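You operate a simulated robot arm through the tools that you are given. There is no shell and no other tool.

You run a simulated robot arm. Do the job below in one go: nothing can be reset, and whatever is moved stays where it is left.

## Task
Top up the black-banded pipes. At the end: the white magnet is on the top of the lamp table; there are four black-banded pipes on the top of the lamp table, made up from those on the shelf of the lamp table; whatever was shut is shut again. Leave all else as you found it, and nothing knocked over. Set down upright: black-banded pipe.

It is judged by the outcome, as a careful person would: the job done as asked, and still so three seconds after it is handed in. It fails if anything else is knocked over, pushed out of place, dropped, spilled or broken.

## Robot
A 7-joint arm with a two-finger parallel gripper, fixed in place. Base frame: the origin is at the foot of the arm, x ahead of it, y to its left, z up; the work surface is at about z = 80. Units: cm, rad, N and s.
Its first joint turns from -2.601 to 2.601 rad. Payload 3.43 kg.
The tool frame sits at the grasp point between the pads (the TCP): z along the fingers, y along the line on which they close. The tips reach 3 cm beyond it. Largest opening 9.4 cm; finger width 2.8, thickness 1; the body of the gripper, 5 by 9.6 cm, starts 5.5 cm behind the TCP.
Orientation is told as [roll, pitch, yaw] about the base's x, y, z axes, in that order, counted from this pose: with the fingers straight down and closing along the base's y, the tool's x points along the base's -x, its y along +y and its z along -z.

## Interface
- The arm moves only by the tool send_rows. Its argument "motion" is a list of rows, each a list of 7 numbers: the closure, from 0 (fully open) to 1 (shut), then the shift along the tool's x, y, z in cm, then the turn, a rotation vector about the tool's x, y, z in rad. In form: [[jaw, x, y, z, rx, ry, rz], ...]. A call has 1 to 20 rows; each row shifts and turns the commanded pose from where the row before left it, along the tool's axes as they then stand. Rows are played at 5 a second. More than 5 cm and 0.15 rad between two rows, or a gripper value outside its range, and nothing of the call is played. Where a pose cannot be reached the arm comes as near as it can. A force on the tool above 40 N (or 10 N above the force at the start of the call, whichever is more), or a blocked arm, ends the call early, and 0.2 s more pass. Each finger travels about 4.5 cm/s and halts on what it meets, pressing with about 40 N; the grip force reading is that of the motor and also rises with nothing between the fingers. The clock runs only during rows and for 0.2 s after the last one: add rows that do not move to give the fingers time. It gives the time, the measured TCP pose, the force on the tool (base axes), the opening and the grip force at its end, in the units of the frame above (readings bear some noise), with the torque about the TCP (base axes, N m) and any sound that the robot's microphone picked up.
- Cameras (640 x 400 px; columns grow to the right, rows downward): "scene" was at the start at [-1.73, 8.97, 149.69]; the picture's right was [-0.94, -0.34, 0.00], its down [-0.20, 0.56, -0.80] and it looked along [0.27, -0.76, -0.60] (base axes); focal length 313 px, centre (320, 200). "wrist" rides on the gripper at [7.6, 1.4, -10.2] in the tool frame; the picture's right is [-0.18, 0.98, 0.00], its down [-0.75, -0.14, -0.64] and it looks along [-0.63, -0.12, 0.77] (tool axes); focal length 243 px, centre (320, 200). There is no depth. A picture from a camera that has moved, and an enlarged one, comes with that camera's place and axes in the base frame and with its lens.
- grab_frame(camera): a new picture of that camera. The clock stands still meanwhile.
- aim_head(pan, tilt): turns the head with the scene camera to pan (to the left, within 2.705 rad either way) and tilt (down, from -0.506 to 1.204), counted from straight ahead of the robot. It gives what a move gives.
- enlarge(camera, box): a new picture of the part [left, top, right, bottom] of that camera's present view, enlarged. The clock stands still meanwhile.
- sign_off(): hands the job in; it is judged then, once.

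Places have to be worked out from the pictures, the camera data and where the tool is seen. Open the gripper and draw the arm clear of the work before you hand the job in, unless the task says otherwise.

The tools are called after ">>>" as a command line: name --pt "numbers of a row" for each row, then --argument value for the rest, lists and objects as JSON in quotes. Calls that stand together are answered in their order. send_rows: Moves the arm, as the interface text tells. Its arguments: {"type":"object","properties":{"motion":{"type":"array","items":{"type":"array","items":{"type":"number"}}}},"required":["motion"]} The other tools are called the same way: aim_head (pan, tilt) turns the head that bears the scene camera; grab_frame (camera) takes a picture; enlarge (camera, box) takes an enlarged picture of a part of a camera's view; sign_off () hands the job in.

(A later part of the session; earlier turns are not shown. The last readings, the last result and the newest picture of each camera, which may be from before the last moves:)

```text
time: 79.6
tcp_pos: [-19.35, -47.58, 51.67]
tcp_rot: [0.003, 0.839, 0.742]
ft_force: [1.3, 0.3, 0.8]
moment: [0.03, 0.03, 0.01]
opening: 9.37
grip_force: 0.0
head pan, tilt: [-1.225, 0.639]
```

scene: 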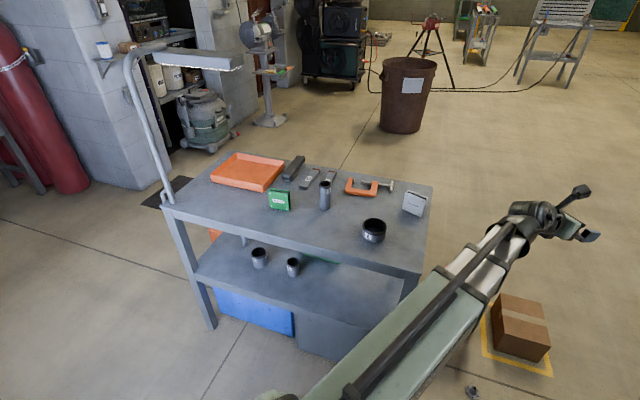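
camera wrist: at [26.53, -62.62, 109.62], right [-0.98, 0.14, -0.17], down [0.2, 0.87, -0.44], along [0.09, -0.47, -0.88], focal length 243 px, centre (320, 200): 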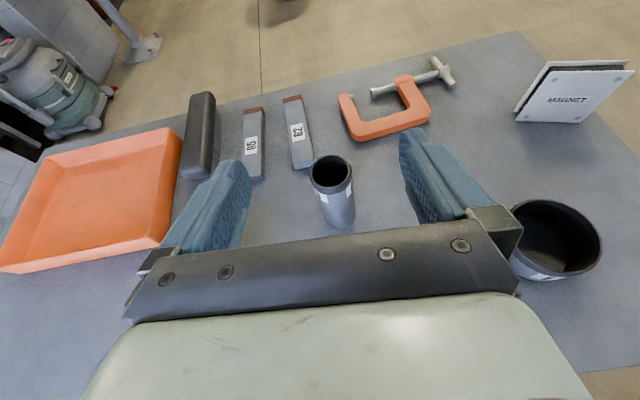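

Good. Swing along the front of the table toward C.

>>> send_rows --pt "0 -1.21 -3.465 -1.348 0.0565 0 -0.0507" --pt "0 -1.21 -3.465 -1.348 0.0565 0 -0.0507" --pt "0 -1.21 -3.465 -1.348 0.0565 0 -0.0507" --pt "0 -1.21 -3.465 -1.348 0.0565 0 -0.0507" --pt "0 -1.21 -3.465 -1.348 0.0565 0 -0.0507" --pt "0 -1.21 -3.465 -1.348 0.0565 0 -0.0507" --pt "0 -1.21 -3.465 -1.348 0.0565 0 -0.0507" --pt "0 -1.21 -3.465 -1.348 0.0565 0 -0.0507" --pt "0 -1.21 -3.465 -1.348 0.0565 0 -0.0507" --pt "0 -1.21 -3.465 -1.348 0.0565 0 -0.0507" --pt "0 0 0 0 0 0 0"

>>> enlarge --camera "scene" --box '[160, 200, 480, 400]'

>>> grab_frame --camera "wrist"

```text
time: 82.0
tcp_pos: [18.95, -48.27, 51.47]
tcp_rot: [-0.002, 0.837, 1.498]
ft_force: [-0.9, -0.3, -1.3]
moment: [0.0, 0.01, 0.02]
opening: 9.37
grip_force: 0.2
out of reach, approached as far as the arm can: row 10
head pan, tilt: [-1.225, 0.639]
```

```text
2.00 times, centred on (320, 300) of scene
camera zoom: at [-1.72, 8.97, 149.7], right [-0.94, -0.34, 0.0], down [-0.2, 0.56, -0.8], along [0.27, -0.76, -0.6], focal length 626 px, centre (320, 0)
```

zoom: 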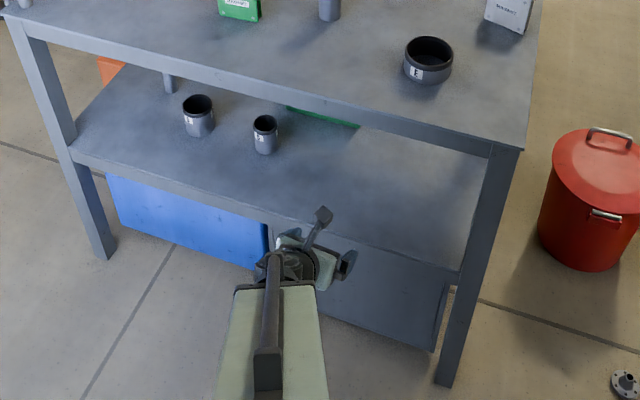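

```text
taken
camera wrist: at [17.76, -45.63, 64.05], right [-0.97, 0.19, -0.14], down [0.21, 0.97, -0.13], along [0.11, -0.16, -0.98], focal length 243 px, centre (320, 200)
```

wrist: 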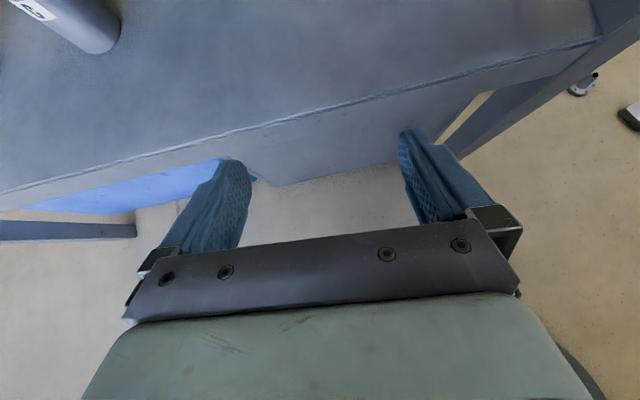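

Move along +x to stand in front of C, turning toward it and leveling the tool.

>>> send_rows --pt "0 0.055 -4.25 0.435 0.0434 0 -0.0391" --pt "0 0.055 -4.25 0.435 0.0434 0 -0.0391" --pt "0 0.055 -4.25 0.435 0.0434 0 -0.0391" --pt "0 0.055 -4.25 0.435 0.0434 0 -0.0391" --pt "0 0 0 0 0 0.11 0" --pt "0 0 0 0 0 0.11 0" --pt "0 0 0 0 0 0.11 0" --pt "0 0 0 0 0 0 0"

>>> enlarge --camera "scene" --box '[160, 200, 480, 400]'

>>> grab_frame --camera "wrist"

```text
time: 83.8
tcp_pos: [35.89, -49.44, 50.6]
tcp_rot: [-0.003, 1.172, 1.732]
ft_force: [-0.3, 0.5, -0.3]
moment: [0.03, 0.01, 0.0]
opening: 9.4
grip_force: 0.0
head pan, tilt: [-1.225, 0.639]
```

```text
2.00 times, centred on (320, 300) of scene
camera zoom: at [-1.73, 8.97, 149.7], right [-0.94, -0.34, 0.0], down [-0.2, 0.56, -0.8], along [0.27, -0.76, -0.6], focal length 626 px, centre (320, 0)
```

zoom: 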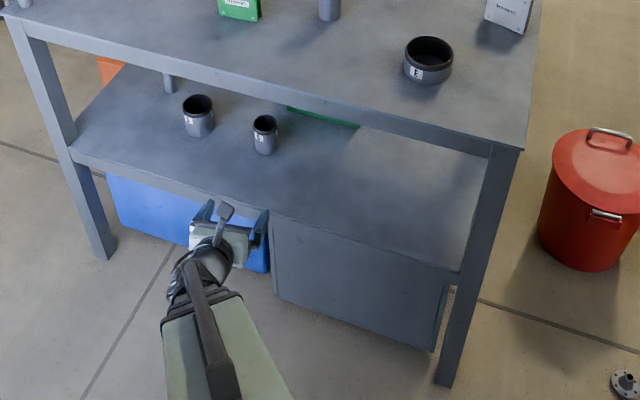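

```text
taken
camera wrist: at [33.5, -43.27, 61.6], right [-0.98, -0.09, -0.17], down [0.0, 0.9, -0.44], along [0.19, -0.43, -0.88], focal length 243 px, centre (320, 200)
```

wrist: 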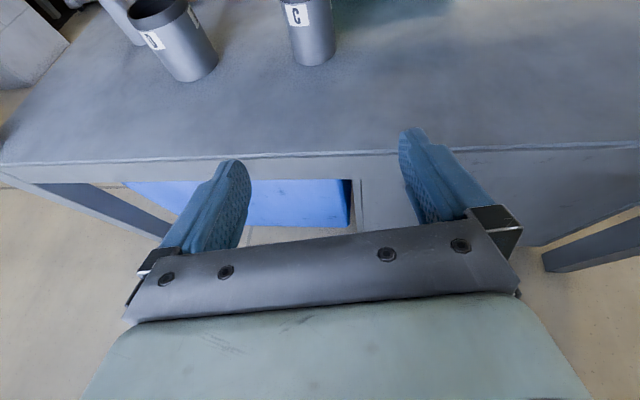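

C's base is near (39.8,-71), D's near (56.5,-70.5). Advance most of the way to C.

>>> send_rows --pt "0 1.33 -0.07 4.24 0 0 0" --pt "0 1.33 -0.07 4.24 0 0 0" --pt "0 1.33 -0.07 4.24 0 0 0" --pt "0 0 0 0 0 0 0"

>>> grab_frame --camera "wrist"

```text
time: 84.8
tcp_pos: [37.99, -62.48, 49.11]
tcp_rot: [-0.001, 1.167, 1.73]
ft_force: [-0.1, 0.6, -0.6]
moment: [-0.02, -0.04, 0.03]
opening: 9.39
grip_force: 0.0
head pan, tilt: [-1.225, 0.639]
```

```text
taken
camera wrist: at [35.68, -56.36, 60.32], right [-0.98, -0.09, -0.17], down [0.0, 0.9, -0.44], along [0.19, -0.43, -0.88], focal length 243 px, centre (320, 200)
```

wrist: 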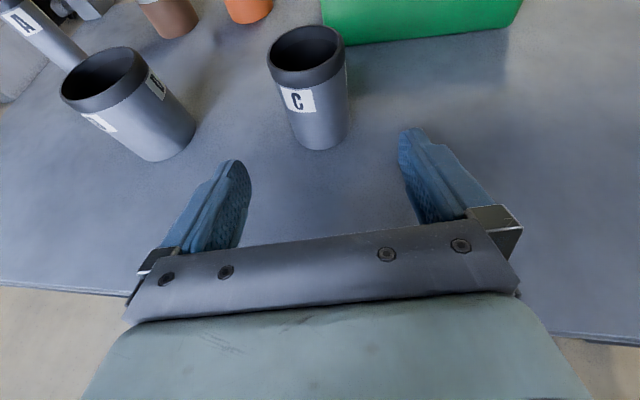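

C at about (40.0,-71.2), 6.5 cm tall. Advance the last 9 cm with a small sideways correction.

>>> send_rows --pt "0 1.15 -0.45 4.37 0 0 0" --pt "0 1.15 -0.2 4.37 0 0 0" --pt "0 0 0 0 0 0 0"

>>> grab_frame --camera "wrist"

```text
time: 85.6
tcp_pos: [40.02, -71.45, 47.94]
tcp_rot: [0.0, 1.168, 1.73]
ft_force: [-0.2, -0.2, 0.1]
moment: [-0.01, 0.0, 0.0]
opening: 9.4
grip_force: 0.2
head pan, tilt: [-1.225, 0.639]
```

```text
taken
camera wrist: at [37.79, -65.23, 59.07], right [-0.98, -0.09, -0.17], down [0.0, 0.9, -0.44], along [0.19, -0.43, -0.88], focal length 243 px, centre (320, 200)
```

wrist: 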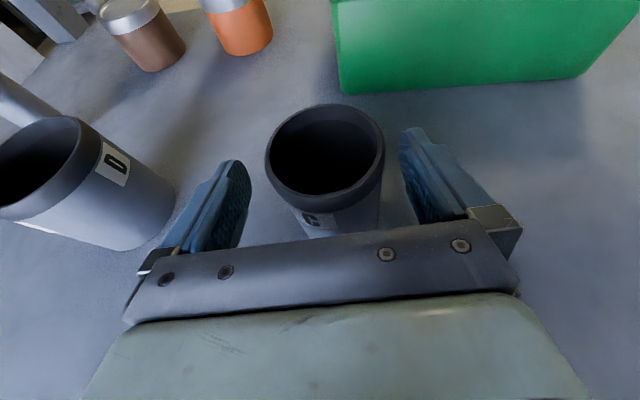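

C is between the fingers; close.

>>> send_rows --pt "0.25 0 0 0 0 0 0" --pt "0.45 0 0 0 0 0 0" --pt "0.7 0 0 0 0 0 0" --pt "0.85 0 0 0 0 0 0" --pt "0.85 0 0 0 0 0 0" --pt "0.85 0 0 0 0 0 0"

>>> grab_frame --camera "wrist"

```text
time: 87.0
tcp_pos: [40.12, -71.29, 48.0]
tcp_rot: [-0.003, 1.17, 1.731]
ft_force: [1.8, -0.7, 3.0]
moment: [0.02, -0.11, -0.04]
opening: 5.39
grip_force: 39.4
head pan, tilt: [-1.225, 0.639]
```

```text
taken
camera wrist: at [37.79, -65.2, 59.08], right [-0.98, -0.09, -0.17], down [0.0, 0.9, -0.44], along [0.19, -0.43, -0.88], focal length 243 px, centre (320, 200)
```

wrist: 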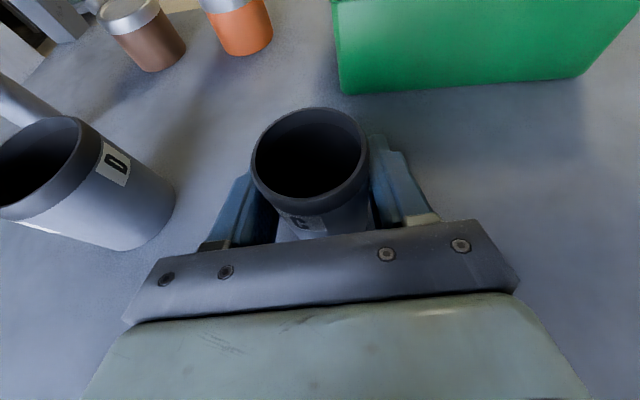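

C gripped (5.4 cm). Lift, retract, steepen, and slide back along the front.

>>> send_rows --pt "0.85 1.84 0 -0.78 0 0 0" --pt "0.85 -1.45 0 -3.42 0 0 0" --pt "0.85 -1.45 0 -3.42 0 0 0" --pt "0.85 -1.45 0 -3.42 0 0 0" --pt "0.85 -1.45 0 -3.42 0 0 0" --pt "0.85 -1.45 0 -3.42 0 0 0" --pt "0.85 -1.45 0 -3.42 0 0 0" --pt "0.85 0 0 0 0 -0.11 0" --pt "0.85 0 0 0 0 -0.11 0" --pt "0.85 0 0 0 0 -0.11 0" --pt "0.85 -0.41 4.34 -0.46 -0.0434 0 0.0391" --pt "0.85 -0.41 4.34 -0.46 -0.0434 0 0.0391" --pt "0.85 -0.41 4.34 -0.46 -0.0434 0 0.0391" --pt "0.85 -0.41 4.34 -0.46 -0.0434 0 0.0391" --pt "0.85 0 0 0 0 0 0"

>>> grab_frame --camera "wrist"

>>> enlarge --camera "scene" --box '[160, 200, 480, 400]'

```text
time: 90.2
tcp_pos: [19.14, -48.06, 49.77]
tcp_rot: [-0.002, 0.837, 1.496]
ft_force: [0.5, 0.2, -2.5]
moment: [-0.03, -0.01, 0.0]
opening: 5.35
grip_force: 39.7
head pan, tilt: [-1.225, 0.639]
```

```text
taken
camera wrist: at [18.07, -45.4, 62.41], right [-0.97, 0.19, -0.14], down [0.21, 0.97, -0.13], along [0.11, -0.16, -0.98], focal length 243 px, centre (320, 200)
```

wrist: 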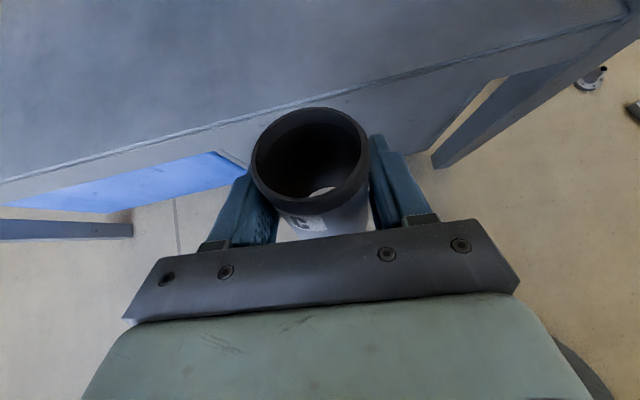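

```text
2.00 times, centred on (320, 300) of scene
camera zoom: at [-1.73, 8.97, 149.7], right [-0.94, -0.34, 0.0], down [-0.2, 0.56, -0.8], along [0.27, -0.76, -0.6], focal length 626 px, centre (320, 0)
```

zoom: 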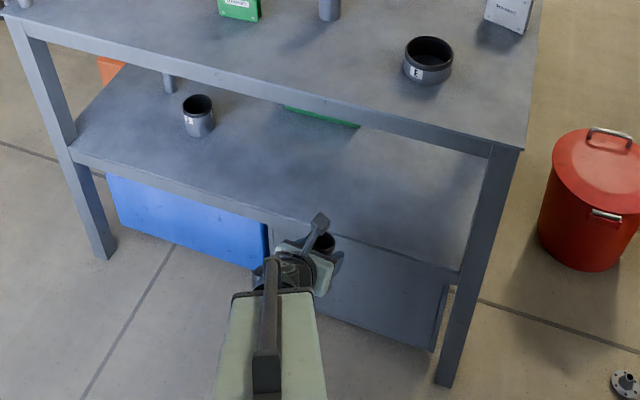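

Shelf and D undisturbed. Swing to the right end and begin rising.

>>> send_rows --pt "0.85 1.21 3.68 1.09 -0.0579 0 0.0519" --pt "0.85 1.21 3.68 1.09 -0.0579 0 0.0519" --pt "0.85 1.21 3.68 1.09 -0.0579 0 0.0519" --pt "0.85 1.21 3.68 1.09 -0.0579 0 0.0519" --pt "0.85 1.21 3.68 1.09 -0.0579 0 0.0519" --pt "0.85 1.21 3.68 1.09 -0.0579 0 0.0519" --pt "0.85 1.21 3.68 1.09 -0.0579 0 0.0519" --pt "0.85 1.21 3.68 1.09 -0.0579 0 0.0519" --pt "0.85 1.21 3.68 1.09 -0.0579 0 0.0519" --pt "0.85 1.21 3.68 1.09 -0.0579 0 0.0519" --pt "0.85 0 0 0 0 0 0"

>>> enlarge --camera "scene" --box '[160, 200, 480, 400]'

```text
time: 92.6
tcp_pos: [-20.12, -47.86, 51.72]
tcp_rot: [0.002, 0.84, 0.721]
ft_force: [-0.1, -0.4, -2.4]
moment: [0.0, -0.02, -0.03]
opening: 5.34
grip_force: 39.7
head pan, tilt: [-1.225, 0.639]
```

```text
2.00 times, centred on (320, 300) of scene
camera zoom: at [-1.73, 8.97, 149.7], right [-0.94, -0.34, 0.0], down [-0.2, 0.56, -0.8], along [0.27, -0.76, -0.6], focal length 626 px, centre (320, 0)
```

zoom: 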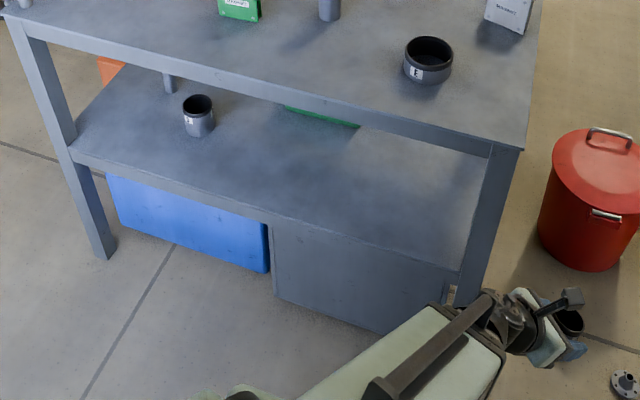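

C clear. Rise beside the table and restore the upright tilt.

>>> send_rows --pt "0.85 4.64 -0.62 0.65 0 0 0" --pt "0.85 4.64 -0.62 0.65 0 0 0" --pt "0.85 4.64 -0.62 0.65 0 0 0" --pt "0.85 4.64 -0.62 0.65 0 0 0" --pt "0.85 4.64 -0.62 0.65 0 0 0" --pt "0.85 3.99 0.105 -1.8 0 0 0" --pt "0.85 3.99 0.105 -1.8 0 0 0" --pt "0.85 3.99 0.105 -1.8 0 0 0" --pt "0.85 3.99 0.105 -1.8 0 0 0" --pt "0.85 3.99 0.105 -1.8 0 0 0" --pt "0.85 3.99 0.105 -1.8 0 0 0" --pt "0.85 3.99 0.105 -1.8 0 0 0" --pt "0.85 3.99 0.105 -1.8 0 0 0" --pt "0.85 0 0 0 0 0.11 0" --pt "0.85 0 0 0 0 0.11 0" --pt "0.85 0 0 0 0 0.11 0" --pt "0.85 0 0 0 0 0 0"

```text
time: 96.2
tcp_pos: [-39.97, -68.43, 100.06]
tcp_rot: [0.005, 1.17, 0.726]
ft_force: [-0.2, 0.1, -2.2]
moment: [0.02, -0.04, -0.03]
opening: 5.33
grip_force: 39.8
head pan, tilt: [-1.225, 0.639]
```

Now swing over the table to about (17.5,-78) at z≈100.

>>> send_rows --pt "0.85 -0.559 -3.693 -1.319 0.0405 0 -0.0172" --pt "0.85 -0.559 -3.693 -1.319 0.0405 0 -0.0172" --pt "0.85 -0.559 -3.693 -1.319 0.0405 0 -0.0172" --pt "0.85 -0.559 -3.693 -1.319 0.0405 0 -0.0172" --pt "0.85 -0.559 -3.693 -1.319 0.0405 0 -0.0172" --pt "0.85 -0.559 -3.693 -1.319 0.0405 0 -0.0172" --pt "0.85 -0.559 -3.693 -1.319 0.0405 0 -0.0172" --pt "0.85 -0.559 -3.693 -1.319 0.0405 0 -0.0172" --pt "0.85 -0.559 -3.693 -1.319 0.0405 0 -0.0172" --pt "0.85 -0.559 -3.693 -1.319 0.0405 0 -0.0172" --pt "0.85 -0.559 -3.693 -1.319 0.0405 0 -0.0172" --pt "0.85 -0.559 -3.693 -1.319 0.0405 0 -0.0172" --pt "0.85 -0.559 -3.693 -1.319 0.0405 0 -0.0172" --pt "0.85 -0.559 -3.693 -1.319 0.0405 0 -0.0172" --pt "0.85 -0.559 -3.693 -1.319 0.0405 0 -0.0172" --pt "0.85 0 0 0 0 0 0"

>>> grab_frame --camera "wrist"

>>> grab_frame --camera "scene"

```text
time: 99.6
tcp_pos: [17.49, -78.17, 100.0]
tcp_rot: [0.005, 1.167, 1.386]
ft_force: [-0.1, 0.3, -1.8]
moment: [-0.04, 0.02, 0.04]
opening: 5.32
grip_force: 40.7
head pan, tilt: [-1.225, 0.639]
```

```text
taken
camera wrist: at [17.52, -71.64, 111.19], right [-0.95, 0.26, -0.17], down [0.3, 0.84, -0.44], along [0.03, -0.47, -0.88], focal length 243 px, centre (320, 200)
```

wrist: 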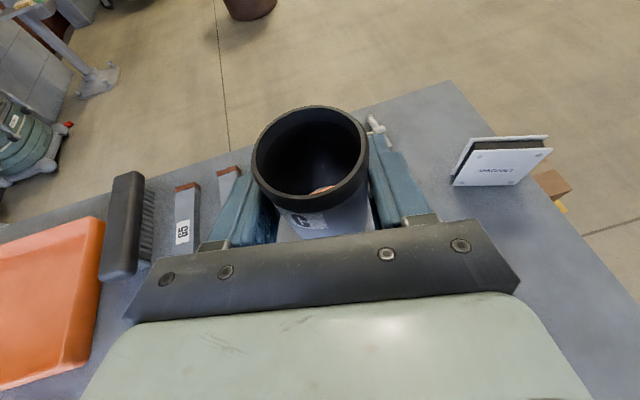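

```text
taken
```

scene: 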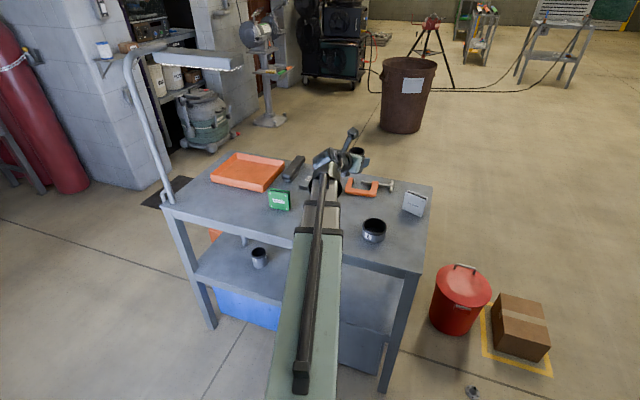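

I'll shift slightly to x≈16.3 to keep 3 cm from B, and lower to z≈85.

>>> send_rows --pt "0.85 -1.0 0.6 0.45 0 0 0" --pt "0.85 -3.43 0.58 1.45 0 0 0" --pt "0.85 -3.43 0 1.45 0 0 0" --pt "0.85 -3.43 0 1.45 0 0 0" --pt "0.85 0 0 0 0 0 0"

>>> grab_frame --camera "wrist"

>>> enlarge --camera "scene" --box '[240, 110, 440, 260]'

```text
time: 100.8
tcp_pos: [16.33, -77.96, 87.8]
tcp_rot: [0.002, 1.168, 1.383]
ft_force: [-0.1, -0.3, -1.3]
moment: [0.0, 0.01, 0.03]
opening: 5.33
grip_force: 40.2
head pan, tilt: [-1.225, 0.639]
```

```text
taken
camera wrist: at [16.29, -71.31, 98.86], right [-0.95, 0.26, -0.17], down [0.3, 0.84, -0.44], along [0.03, -0.47, -0.88], focal length 243 px, centre (320, 200)
```

wrist: 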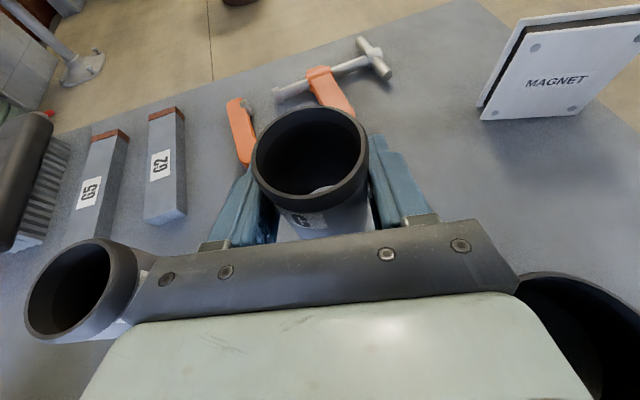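

```text
2.67 times, centred on (340, 185) of scene
camera zoom: at [-1.72, 8.96, 149.7], right [-0.94, -0.34, 0.0], down [-0.2, 0.56, -0.8], along [0.27, -0.76, -0.6], focal length 835 px, centre (267, 240)
```

zoom: 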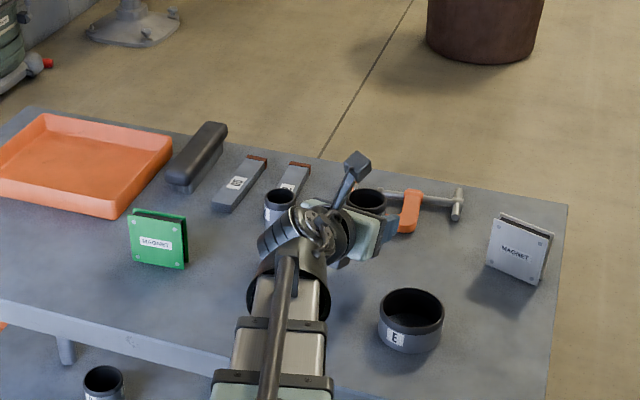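

Clearances to B and E about 2 cm each. Lower carefully.

>>> send_rows --pt "0.85 -1.47 0 0.63 0 0 0" --pt "0.85 -1.38 0 0.59 0 0 0" --pt "0.85 0 0 0 0 0 0"

>>> send_rows --pt "0.85 -0.322 0 0.137 0 0 0" --pt "0.85 0 0 0 0 0 0"

>>> send_rows --pt "0.85 -0.23 0 0.098 0 0 0" --pt "0.85 0 0 0 0 0 0"

```text
time: 101.6
tcp_pos: [16.3, -77.87, 84.59]
tcp_rot: [0.002, 1.168, 1.384]
ft_force: [0.1, 0.7, -2.1]
moment: [-0.03, 0.03, -0.04]
opening: 5.32
grip_force: 39.9
head pan, tilt: [-1.225, 0.639]
```

```text
time: 102.2
tcp_pos: [16.28, -78.05, 84.26]
tcp_rot: [0.005, 1.168, 1.387]
ft_force: [0.5, -0.5, -1.8]
moment: [0.02, -0.02, 0.01]
opening: 5.33
grip_force: 40.0
head pan, tilt: [-1.225, 0.639]
```

```text
time: 102.8
tcp_pos: [16.29, -77.98, 84.03]
tcp_rot: [0.005, 1.166, 1.385]
ft_force: [-0.6, 0.4, -2.1]
moment: [0.0, -0.03, 0.01]
opening: 5.32
grip_force: 40.0
head pan, tilt: [-1.225, 0.639]
```

>>> send_rows --pt "0.85 -0.11 0 0.047 0 0 0" --pt "0.85 0 0 0 0 0 0"

```text
time: 103.4
tcp_pos: [16.22, -77.99, 83.99]
tcp_rot: [0.005, 1.169, 1.384]
ft_force: [-0.4, 0.0, 6.7]
moment: [0.01, -0.15, -0.02]
opening: 5.33
grip_force: 40.5
head pan, tilt: [-1.225, 0.639]
```

Contact. Release gently (partial opening).

>>> send_rows --pt "0.42 0 0 0 0 0 0" --pt "0.34 0 0 0 0 0 0" --pt "0.25 0 0 0 0 0 0" --pt "0.22 0 0 0 0 0 0" --pt "0.22 0 0 0 0 0 0"

>>> grab_frame --camera "wrist"

```text
time: 104.6
tcp_pos: [16.21, -77.91, 83.94]
tcp_rot: [0.006, 1.168, 1.387]
ft_force: [-1.0, 0.0, -0.2]
moment: [0.03, -0.02, -0.01]
opening: 7.32
grip_force: 0.0
head pan, tilt: [-1.225, 0.639]
```

```text
taken
camera wrist: at [16.26, -71.36, 95.06], right [-0.95, 0.26, -0.17], down [0.31, 0.84, -0.44], along [0.03, -0.47, -0.88], focal length 243 px, centre (320, 200)
```

wrist: 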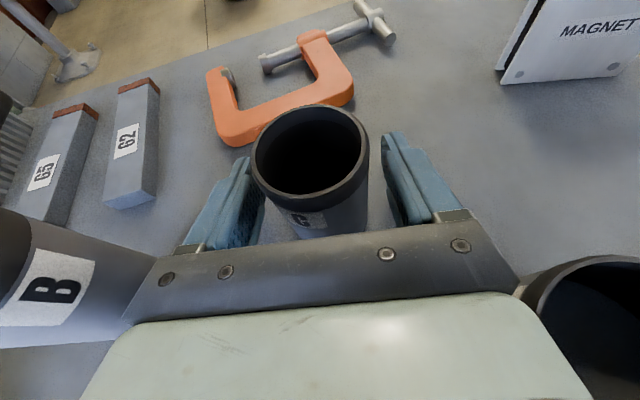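

C stands free. Back off, rise and look.

>>> send_rows --pt "0.22 0 0 -3.5 0 0 0" --pt "0.22 0 0 -3.5 0 0 0" --pt "0.1 4.3 0 -1.82 0 0 0" --pt "0 4.3 0 -1.82 0 0 0" --pt "0 1.8 0 -0.8 0 0 0" --pt "0 0 0 0 0 0 0"

>>> grab_frame --camera "wrist"

```text
time: 106.0
tcp_pos: [17.59, -71.65, 98.03]
tcp_rot: [0.006, 1.168, 1.387]
ft_force: [-0.2, -0.9, -0.1]
moment: [0.02, 0.01, 0.0]
opening: 9.4
grip_force: 0.0
head pan, tilt: [-1.225, 0.639]
```

```text
taken
camera wrist: at [17.57, -65.07, 109.15], right [-0.95, 0.26, -0.17], down [0.3, 0.84, -0.44], along [0.03, -0.47, -0.88], focal length 243 px, centre (320, 200)
```

wrist: 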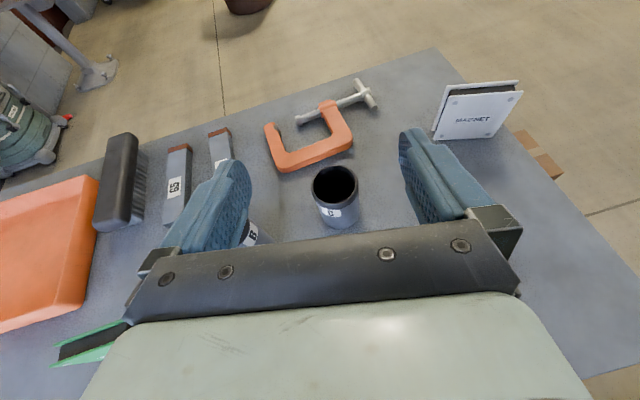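

C upright on the table. Swing back off the right end.

>>> send_rows --pt "0 0.636 3.564 1.5 -0.0405 0 0.0172" --pt "0 0.636 3.564 1.5 -0.0405 0 0.0172" --pt "0 0.636 3.564 1.5 -0.0405 0 0.0172" --pt "0 0.636 3.564 1.5 -0.0405 0 0.0172" --pt "0 0.636 3.564 1.5 -0.0405 0 0.0172" --pt "0 0.636 3.564 1.5 -0.0405 0 0.0172" --pt "0 0.636 3.564 1.5 -0.0405 0 0.0172" --pt "0 0.636 3.564 1.5 -0.0405 0 0.0172" --pt "0 0.636 3.564 1.5 -0.0405 0 0.0172" --pt "0 0.636 3.564 1.5 -0.0405 0 0.0172" --pt "0 0.636 3.564 1.5 -0.0405 0 0.0172" --pt "0 0.636 3.564 1.5 -0.0405 0 0.0172" --pt "0 0.636 3.564 1.5 -0.0405 0 0.0172" --pt "0 0.636 3.564 1.5 -0.0405 0 0.0172" --pt "0 0.636 3.564 1.5 -0.0405 0 0.0172" --pt "0 0 0 0 0 0 0"

>>> grab_frame --camera "scene"

```text
time: 109.4
tcp_pos: [-40.15, -67.65, 97.99]
tcp_rot: [0.002, 1.17, 0.724]
ft_force: [-0.2, -0.3, 0.0]
moment: [0.05, 0.03, -0.01]
opening: 9.39
grip_force: 0.1
head pan, tilt: [-1.225, 0.639]
```

```text
taken
```

scene: 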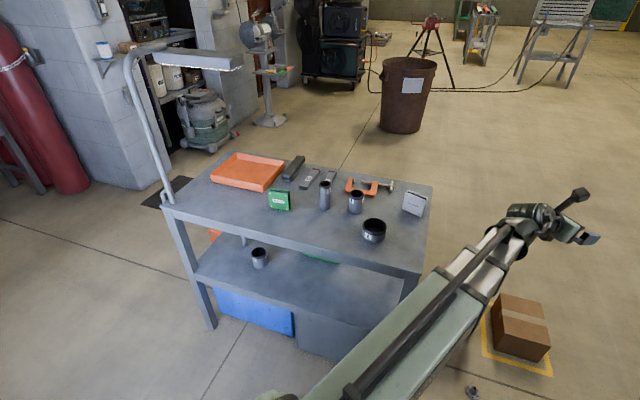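

Good. Steepen and descend again at the right end.

>>> send_rows --pt "0 0 0 0 0 -0.11 0" --pt "0 0 0 0 0 -0.11 0" --pt "0 0 0 0 0 -0.11 0" --pt "0 -3.79 -0.16 1.65 0 0 0" --pt "0 -3.79 -0.16 1.65 0 0 0" --pt "0 -3.79 -0.16 1.65 0 0 0" --pt "0 -3.79 -0.16 1.65 0 0 0" --pt "0 -3.79 -0.16 1.65 0 0 0" --pt "0 -3.79 -0.16 1.65 0 0 0" --pt "0 -3.79 -0.16 1.65 0 0 0" --pt "0 -3.79 -0.16 1.65 0 0 0" --pt "0 -4.61 0.6 -0.68 0 0 0" --pt "0 -4.61 0.6 -0.68 0 0 0" --pt "0 -4.61 0.6 -0.68 0 0 0" --pt "0 -4.61 0.6 -0.68 0 0 0" --pt "0 -4.61 0.6 -0.68 0 0 0" --pt "0 0 0 0 0 0 0"

```text
time: 113.0
tcp_pos: [-19.71, -47.76, 51.84]
tcp_rot: [0.001, 0.839, 0.723]
ft_force: [0.1, -0.5, -0.8]
moment: [0.0, 0.02, 0.02]
opening: 9.38
grip_force: 0.0
head pan, tilt: [-1.225, 0.639]
```

Swing along the front and on toward D, keeping the steeper tilt (~42°) for this one.

>>> send_rows --pt "0 -1.24 -3.45 -1.383 0.0565 0 -0.0507" --pt "0 -1.24 -3.45 -1.383 0.0565 0 -0.0507" --pt "0 -1.24 -3.45 -1.383 0.0565 0 -0.0507" --pt "0 -1.24 -3.45 -1.383 0.0565 0 -0.0507" --pt "0 -1.24 -3.45 -1.383 0.0565 0 -0.0507" --pt "0 -1.24 -3.45 -1.383 0.0565 0 -0.0507" --pt "0 -1.24 -3.45 -1.383 0.0565 0 -0.0507" --pt "0 -1.24 -3.45 -1.383 0.0565 0 -0.0507" --pt "0 -1.24 -3.45 -1.383 0.0565 0 -0.0507" --pt "0 -1.24 -3.45 -1.383 0.0565 0 -0.0507" --pt "0 0.3 -3.93 0.334 0.0363 0 -0.0326" --pt "0 0.3 -3.93 0.334 0.0363 0 -0.0326" --pt "0 0.3 -3.93 0.334 0.0363 0 -0.0326" --pt "0 0.3 -3.93 0.334 0.0363 0 -0.0326" --pt "0 0.3 -3.93 0.334 0.0363 0 -0.0326" --pt "0 0.3 -3.93 0.334 0.0363 0 -0.0326" --pt "0 0.3 -3.93 0.334 0.0363 0 -0.0326" --pt "0 0.3 -3.93 0.334 0.0363 0 -0.0326" --pt "0 0 0 0 0 0 0"

>>> grab_frame --camera "wrist"

>>> enlarge --camera "scene" --box '[160, 200, 480, 400]'

```text
time: 117.0
tcp_pos: [50.01, -49.53, 51.63]
tcp_rot: [-0.001, 0.84, 1.872]
ft_force: [0.6, -0.2, 0.1]
moment: [-0.02, -0.03, 0.01]
opening: 9.4
grip_force: 0.1
out of reach, approached as far as the arm can: row 10
head pan, tilt: [-1.225, 0.639]
```

```text
taken
camera wrist: at [48.07, -47.51, 64.2], right [-0.98, -0.17, -0.14], down [-0.16, 0.98, -0.13], along [0.16, -0.11, -0.98], focal length 243 px, centre (320, 200)
```

wrist: 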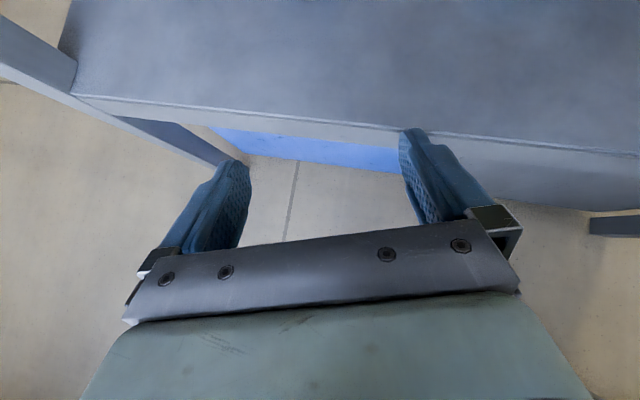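

```text
2.00 times, centred on (320, 300) of scene
camera zoom: at [-1.72, 8.97, 149.7], right [-0.94, -0.34, 0.0], down [-0.2, 0.56, -0.8], along [0.27, -0.76, -0.6], focal length 626 px, centre (320, 0)
```

zoom: 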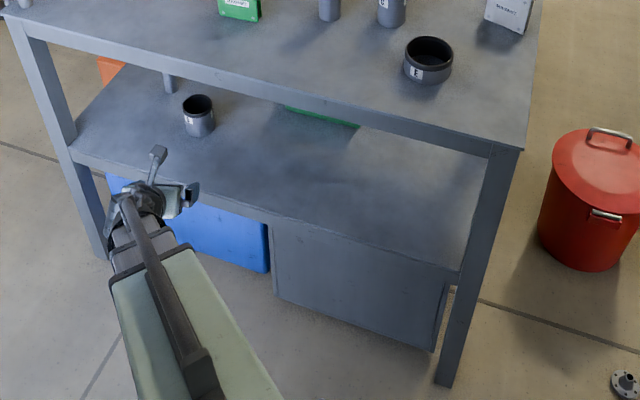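

D's centre is near (56.8,-70.9), ⌀≈6.6 cm. Advance 10 cm and look again.

>>> send_rows --pt "0 1.85 0 2.82 0 0 0" --pt "0 1.85 0 2.82 0 0 0" --pt "0 1.85 0 2.82 0 0 0" --pt "0 0 0 0 0 0 0"

>>> grab_frame --camera "wrist"

```text
time: 118.0
tcp_pos: [52.82, -59.08, 50.0]
tcp_rot: [-0.001, 0.838, 1.87]
ft_force: [0.1, -0.2, 0.3]
moment: [-0.01, 0.0, -0.03]
opening: 9.39
grip_force: 0.0
head pan, tilt: [-1.225, 0.639]
```

```text
taken
camera wrist: at [50.85, -57.07, 62.67], right [-0.98, -0.17, -0.14], down [-0.15, 0.98, -0.13], along [0.16, -0.11, -0.98], focal length 243 px, centre (320, 200)
```

wrist: 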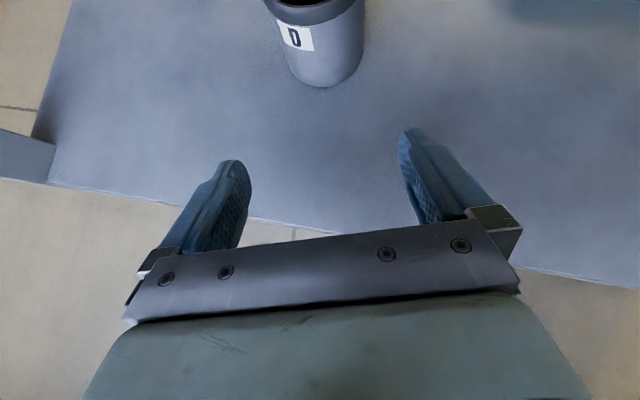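

D's centre ≈(56.1,-71.4), about 7.5 cm tall. Advance in two stages.

>>> send_rows --pt "0 1.83 0.135 2.52 0 0 0" --pt "0 1.83 0.135 2.52 0 0 0" --pt "0 0 0 0 0 0 0"

>>> grab_frame --camera "wrist"

```text
time: 118.8
tcp_pos: [54.36, -65.09, 49.45]
tcp_rot: [-0.001, 0.84, 1.871]
ft_force: [0.0, -0.2, -0.3]
moment: [0.04, -0.02, 0.0]
opening: 9.44
grip_force: 0.2
head pan, tilt: [-1.225, 0.639]
```

```text
taken
camera wrist: at [52.38, -63.05, 62.07], right [-0.98, -0.17, -0.14], down [-0.15, 0.98, -0.13], along [0.16, -0.11, -0.98], focal length 243 px, centre (320, 200)
```

wrist: 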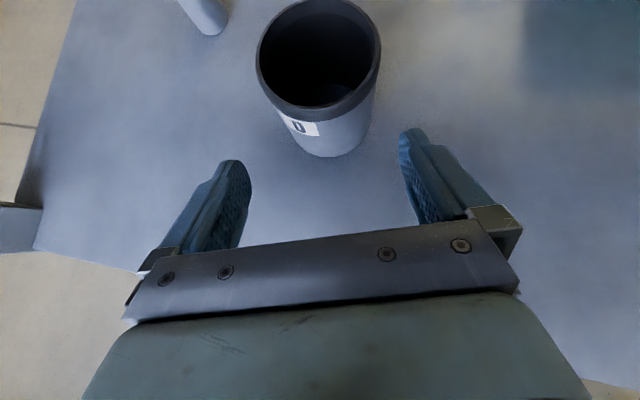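

D centre refined to ≈(55.6,-71.4); final advance with a 0.6 cm sideways correction.

>>> send_rows --pt "0 1.73 0.4 2.48 0 0 0" --pt "0 1.73 0.2 2.48 0 0 0" --pt "0 0 0 0 0 0 0"

>>> grab_frame --camera "wrist"

```text
time: 119.6
tcp_pos: [55.64, -70.93, 48.8]
tcp_rot: [-0.001, 0.84, 1.869]
ft_force: [1.3, 0.4, -0.2]
moment: [-0.04, -0.02, -0.05]
opening: 9.42
grip_force: 0.0
head pan, tilt: [-1.225, 0.639]
```

```text
taken
camera wrist: at [53.63, -68.98, 61.34], right [-0.98, -0.17, -0.14], down [-0.15, 0.98, -0.13], along [0.16, -0.11, -0.98], focal length 243 px, centre (320, 200)
```

wrist: 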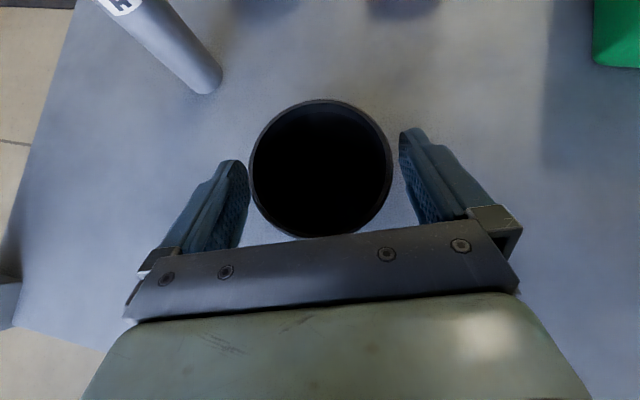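

D is nicely centred; close.

>>> send_rows --pt "0.12 0 0 0 0 0 0" --pt "0.22 0 0 0 0 0 0" --pt "0.35 0 0 0 0 0 0" --pt "0.7 0 0 0 0 0 0" --pt "0.7 0 0 0 0 0 0" --pt "0.7 0 0 0 0 0 0"

>>> grab_frame --camera "wrist"

```text
time: 121.0
tcp_pos: [55.71, -71.06, 48.81]
tcp_rot: [-0.001, 0.838, 1.871]
ft_force: [-0.4, 0.2, 0.5]
moment: [-0.02, 0.14, -0.01]
opening: 6.93
grip_force: 39.6
head pan, tilt: [-1.225, 0.639]
```

```text
taken
camera wrist: at [53.63, -68.95, 61.33], right [-0.98, -0.17, -0.14], down [-0.15, 0.98, -0.13], along [0.16, -0.11, -0.98], focal length 243 px, centre (320, 200)
```

wrist: 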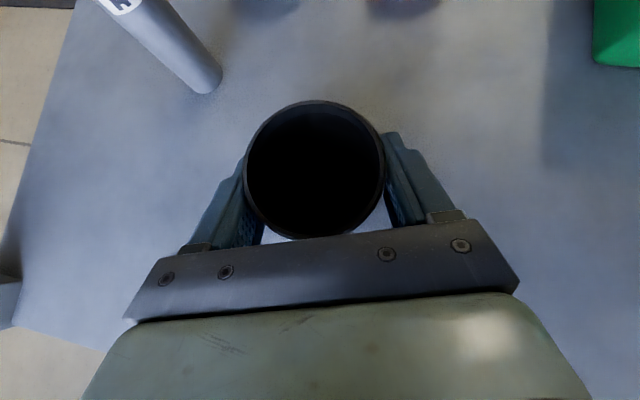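

D gripped (6.9 cm). Lift, retract, and slide back along the front.

>>> send_rows --pt "0.7 1.86 0 -1.67 0 0 0" --pt "0.7 -3.0 0 -3.35 0 0 0" --pt "0.7 -3.0 0 -3.35 0 0 0" --pt "0.7 -3.0 0 -3.35 0 0 0" --pt "0.7 -3.0 0 -3.35 0 0 0" --pt "0.7 -3.0 0 -3.35 0 0 0" --pt "0.7 -0.459 3.74 -0.511 -0.0363 0 0.0326" --pt "0.7 -0.459 3.74 -0.511 -0.0363 0 0.0326" --pt "0.7 -0.459 3.74 -0.511 -0.0363 0 0.0326" --pt "0.7 -0.459 3.74 -0.511 -0.0363 0 0.0326" --pt "0.7 -0.459 3.74 -0.511 -0.0363 0 0.0326" --pt "0.7 -0.459 3.74 -0.511 -0.0363 0 0.0326" --pt "0.7 -0.459 3.74 -0.511 -0.0363 0 0.0326" --pt "0.7 -0.459 3.74 -0.511 -0.0363 0 0.0326" --pt "0.7 0 0 0 0 0 0"

>>> grab_frame --camera "wrist"

>>> enlarge --camera "scene" --box '[160, 200, 480, 400]'

```text
time: 124.2
tcp_pos: [18.88, -48.1, 51.21]
tcp_rot: [0.001, 0.838, 1.479]
ft_force: [-0.7, 0.3, -3.2]
moment: [0.02, -0.01, 0.01]
opening: 6.95
grip_force: 39.9
head pan, tilt: [-1.225, 0.639]
```

```text
taken
camera wrist: at [17.73, -45.3, 63.86], right [-0.97, 0.21, -0.14], down [0.23, 0.96, -0.13], along [0.1, -0.16, -0.98], focal length 243 px, centre (320, 200)
```

wrist: 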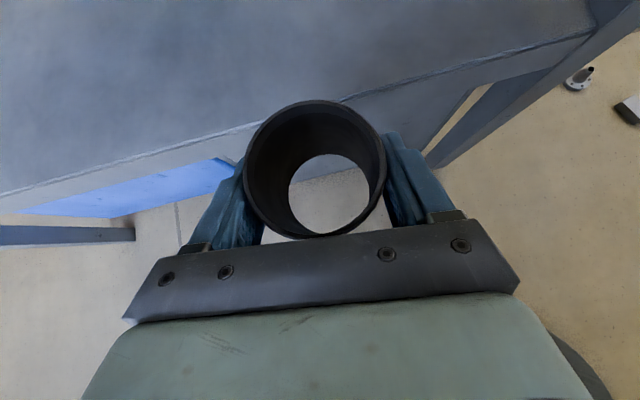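

```text
2.00 times, centred on (320, 300) of scene
camera zoom: at [-1.73, 8.96, 149.7], right [-0.94, -0.34, 0.0], down [-0.2, 0.56, -0.8], along [0.27, -0.76, -0.6], focal length 626 px, centre (320, 0)
```

zoom: 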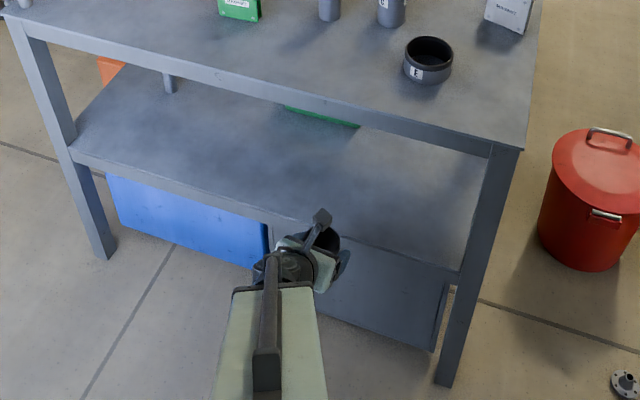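

Swing to the right end.

>>> send_rows --pt "0.7 1.11 3.66 1.238 -0.0579 0 0.0519" --pt "0.7 1.11 3.66 1.238 -0.0579 0 0.0519" --pt "0.7 1.11 3.66 1.238 -0.0579 0 0.0519" --pt "0.7 1.11 3.66 1.238 -0.0579 0 0.0519" --pt "0.7 1.11 3.66 1.238 -0.0579 0 0.0519" --pt "0.7 1.11 3.66 1.238 -0.0579 0 0.0519" --pt "0.7 1.11 3.66 1.238 -0.0579 0 0.0519" --pt "0.7 1.11 3.66 1.238 -0.0579 0 0.0519" --pt "0.7 1.11 3.66 1.238 -0.0579 0 0.0519" --pt "0.7 1.11 3.66 1.238 -0.0579 0 0.0519" --pt "0.7 0 0 0 0 0 0"

>>> enlarge --camera "scene" --box '[160, 200, 480, 400]'

```text
time: 126.6
tcp_pos: [-20.42, -47.67, 51.18]
tcp_rot: [0.002, 0.84, 0.701]
ft_force: [-0.2, -0.1, -3.0]
moment: [0.02, 0.03, -0.01]
opening: 6.91
grip_force: 40.1
head pan, tilt: [-1.225, 0.639]
```

```text
2.00 times, centred on (320, 300) of scene
camera zoom: at [-1.73, 8.97, 149.7], right [-0.94, -0.34, 0.0], down [-0.2, 0.56, -0.8], along [0.27, -0.76, -0.6], focal length 626 px, centre (320, 0)
```

zoom: 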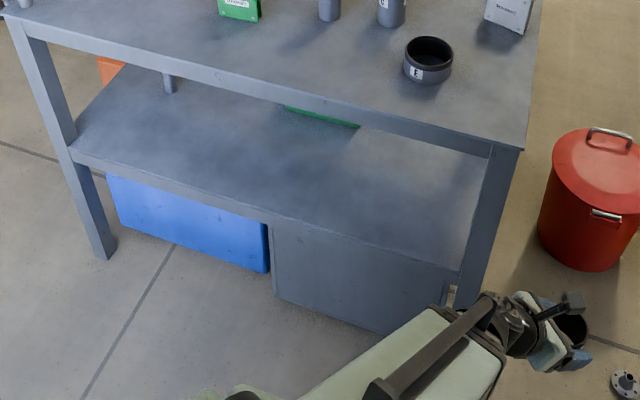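

Rise beside the table with D.

>>> send_rows --pt "0.7 4.63 -0.71 0.55 0 0 0" --pt "0.7 4.63 -0.71 0.55 0 0 0" --pt "0.7 4.63 -0.71 0.55 0 0 0" --pt "0.7 4.63 -0.71 0.55 0 0 0" --pt "0.7 4.63 -0.71 0.55 0 0 0" --pt "0.7 3.75 0.11 -2.07 0 0 0" --pt "0.7 3.75 0.11 -2.07 0 0 0" --pt "0.7 3.75 0.11 -2.07 0 0 0" --pt "0.7 3.75 0.11 -2.07 0 0 0" --pt "0.7 3.75 0.11 -2.07 0 0 0" --pt "0.7 3.75 0.11 -2.07 0 0 0" --pt "0.7 3.75 0.11 -2.07 0 0 0" --pt "0.7 3.75 0.11 -2.07 0 0 0" --pt "0.7 0 0 0 0 0 0"

```text
time: 129.6
tcp_pos: [-37.82, -65.79, 99.99]
tcp_rot: [0.002, 0.839, 0.701]
ft_force: [-0.4, 0.5, -2.9]
moment: [-0.03, -0.02, -0.02]
opening: 6.93
grip_force: 40.1
head pan, tilt: [-1.225, 0.639]
```

Swing over the table toward (20.5,-67).

>>> send_rows --pt "0.7 -1.294 -3.487 -1.443 0.0367 0 -0.0329" --pt "0.7 -1.294 -3.487 -1.443 0.0367 0 -0.0329" --pt "0.7 -1.294 -3.487 -1.443 0.0367 0 -0.0329" --pt "0.7 -1.294 -3.487 -1.443 0.0367 0 -0.0329" --pt "0.7 -1.294 -3.487 -1.443 0.0367 0 -0.0329" --pt "0.7 -1.294 -3.487 -1.443 0.0367 0 -0.0329" --pt "0.7 -1.294 -3.487 -1.443 0.0367 0 -0.0329" --pt "0.7 -1.294 -3.487 -1.443 0.0367 0 -0.0329" --pt "0.7 -1.294 -3.487 -1.443 0.0367 0 -0.0329" --pt "0.7 -1.294 -3.487 -1.443 0.0367 0 -0.0329" --pt "0.7 -1.294 -3.487 -1.443 0.0367 0 -0.0329" --pt "0.7 -1.294 -3.487 -1.443 0.0367 0 -0.0329" --pt "0.7 -1.294 -3.487 -1.443 0.0367 0 -0.0329" --pt "0.7 -1.294 -3.487 -1.443 0.0367 0 -0.0329" --pt "0.7 -1.294 -3.487 -1.443 0.0367 0 -0.0329" --pt "0.7 0 0 0 0 0 0"

>>> grab_frame --camera "wrist"

>>> enlarge --camera "scene" --box '[240, 110, 440, 260]'

```text
time: 133.0
tcp_pos: [20.7, -66.73, 99.93]
tcp_rot: [0.001, 0.837, 1.445]
ft_force: [0.3, 0.4, -2.9]
moment: [0.0, -0.03, -0.01]
opening: 6.91
grip_force: 40.4
head pan, tilt: [-1.225, 0.639]
```

```text
taken
camera wrist: at [19.72, -64.01, 112.57], right [-0.96, 0.25, -0.14], down [0.27, 0.96, -0.13], along [0.1, -0.16, -0.98], focal length 243 px, centre (320, 200)
```

wrist: 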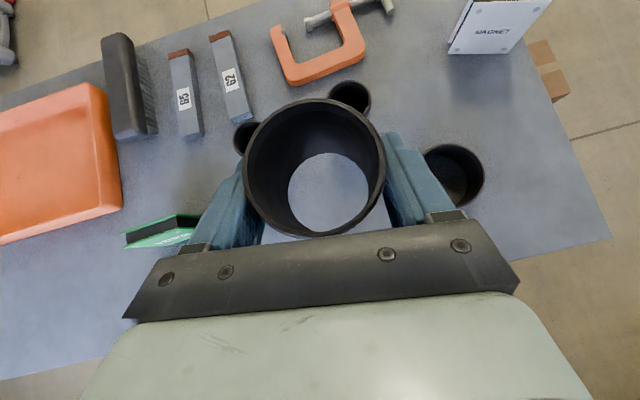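

```text
2.67 times, centred on (340, 185) of scene
camera zoom: at [-1.72, 8.96, 149.7], right [-0.94, -0.34, 0.0], down [-0.2, 0.56, -0.8], along [0.27, -0.76, -0.6], focal length 835 px, centre (267, 240)
```

zoom: 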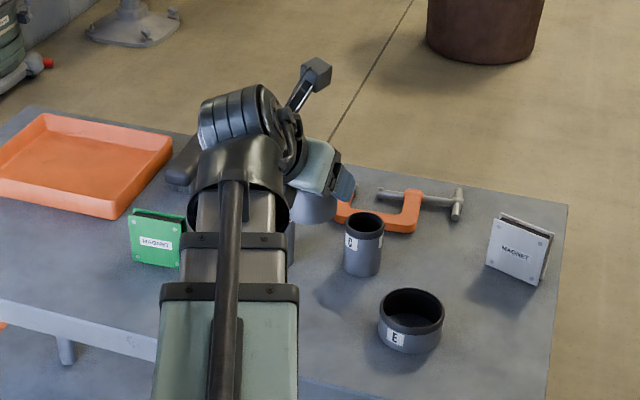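

D is over its spot; B, C, E surround it with room to spare. Lower to z≈85.8.

>>> send_rows --pt "0.7 -2.6 0.22 2.38 0 0 0" --pt "0.7 -2.6 0.22 2.38 0 0 0" --pt "0.7 -2.6 0.22 2.38 0 0 0" --pt "0.7 -2.6 0.22 2.38 0 0 0" --pt "0.7 0 0 0 0 0 0"

>>> grab_frame --camera "wrist"

```text
time: 134.2
tcp_pos: [19.61, -66.82, 85.87]
tcp_rot: [0.003, 0.838, 1.444]
ft_force: [-0.3, 0.1, -1.9]
moment: [0.01, 0.01, 0.04]
opening: 6.9
grip_force: 40.0
head pan, tilt: [-1.225, 0.639]
```

```text
taken
camera wrist: at [18.68, -64.13, 98.46], right [-0.96, 0.25, -0.14], down [0.27, 0.95, -0.13], along [0.1, -0.16, -0.98], focal length 243 px, centre (320, 200)
```

wrist: 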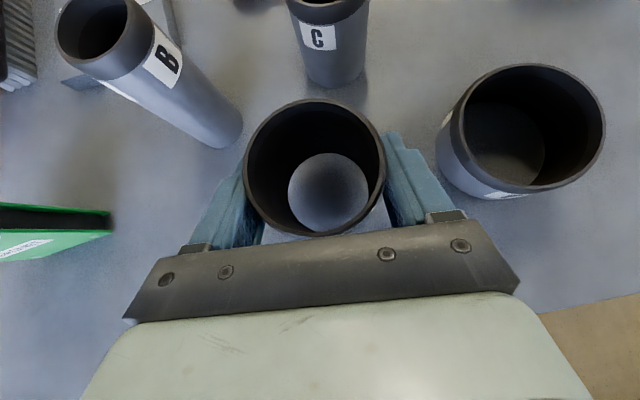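

Clear all round. Lower slowly to contact (expected near z≈84.8).

>>> send_rows --pt "0.7 -0.297 0 0.268 0 0 0" --pt "0.7 -0.26 0 0.234 0 0 0" --pt "0.7 0 0 0 0 0 0"

>>> send_rows --pt "0.7 -0.186 0 0.167 0 0 0" --pt "0.7 0 0 0 0 0 0"

```text
time: 135.0
tcp_pos: [19.61, -66.86, 85.17]
tcp_rot: [0.002, 0.837, 1.443]
ft_force: [0.2, 0.0, -3.1]
moment: [0.04, 0.0, 0.02]
opening: 6.91
grip_force: 40.6
head pan, tilt: [-1.225, 0.639]
```

```text
time: 135.6
tcp_pos: [19.65, -66.9, 84.71]
tcp_rot: [0.002, 0.836, 1.445]
ft_force: [-0.2, 0.1, -2.8]
moment: [-0.02, 0.0, -0.01]
opening: 6.89
grip_force: 39.7
head pan, tilt: [-1.225, 0.639]
```

>>> send_rows --pt "0.7 -0.09 0 0.08 0 0 0" --pt "0.7 0 0 0 0 0 0"

```text
time: 136.2
tcp_pos: [19.68, -66.85, 84.65]
tcp_rot: [0.004, 0.84, 1.444]
ft_force: [-0.4, 0.9, 10.5]
moment: [0.15, 0.4, -0.06]
opening: 6.86
grip_force: 40.4
head pan, tilt: [-1.225, 0.639]
```

Contact. Open the fingers.

>>> send_rows --pt "0.25 0 0 0 0 0 0" --pt "0.18 0 0 0 0 0 0" --pt "0.1 0 0 0 0 0 0" --pt "0.05 0 0 0 0 0 0" --pt "0.05 0 0 0 0 0 0"

>>> grab_frame --camera "wrist"

```text
time: 137.4
tcp_pos: [19.59, -66.86, 84.72]
tcp_rot: [0.002, 0.837, 1.443]
ft_force: [0.9, -1.3, 0.2]
moment: [0.02, 0.06, -0.03]
opening: 8.97
grip_force: 0.0
head pan, tilt: [-1.225, 0.639]
```

```text
taken
camera wrist: at [18.71, -64.08, 97.33], right [-0.96, 0.25, -0.14], down [0.27, 0.95, -0.13], along [0.1, -0.16, -0.98], focal length 243 px, centre (320, 200)
```

wrist: 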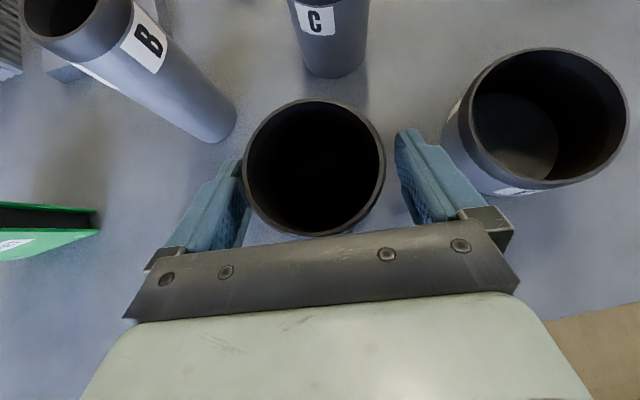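

D stands between the fingers. I'll go straight up to clear it.

>>> send_rows --pt "0.02 0.74 0 -0.67 0 0 0" --pt "0 1.5 0 -1.34 0 0 0" --pt "0 2.48 0 -2.23 0 0 0" --pt "0 2.6 0 -2.34 0 0 0" --pt "0 2.6 0 -2.34 0 0 0" --pt "0 0 0 0 0 0 0"

>>> grab_frame --camera "wrist"

```text
time: 138.8
tcp_pos: [19.69, -66.85, 98.19]
tcp_rot: [0.004, 0.839, 1.444]
ft_force: [-0.3, -0.9, 0.3]
moment: [-0.01, 0.01, 0.0]
opening: 9.4
grip_force: 0.1
head pan, tilt: [-1.225, 0.639]
```

```text
taken
camera wrist: at [18.74, -64.12, 110.76], right [-0.96, 0.25, -0.14], down [0.27, 0.96, -0.13], along [0.1, -0.16, -0.98], focal length 243 px, centre (320, 200)
```

wrist: 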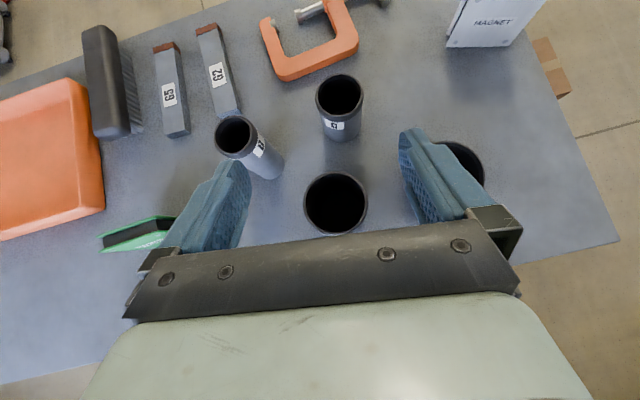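

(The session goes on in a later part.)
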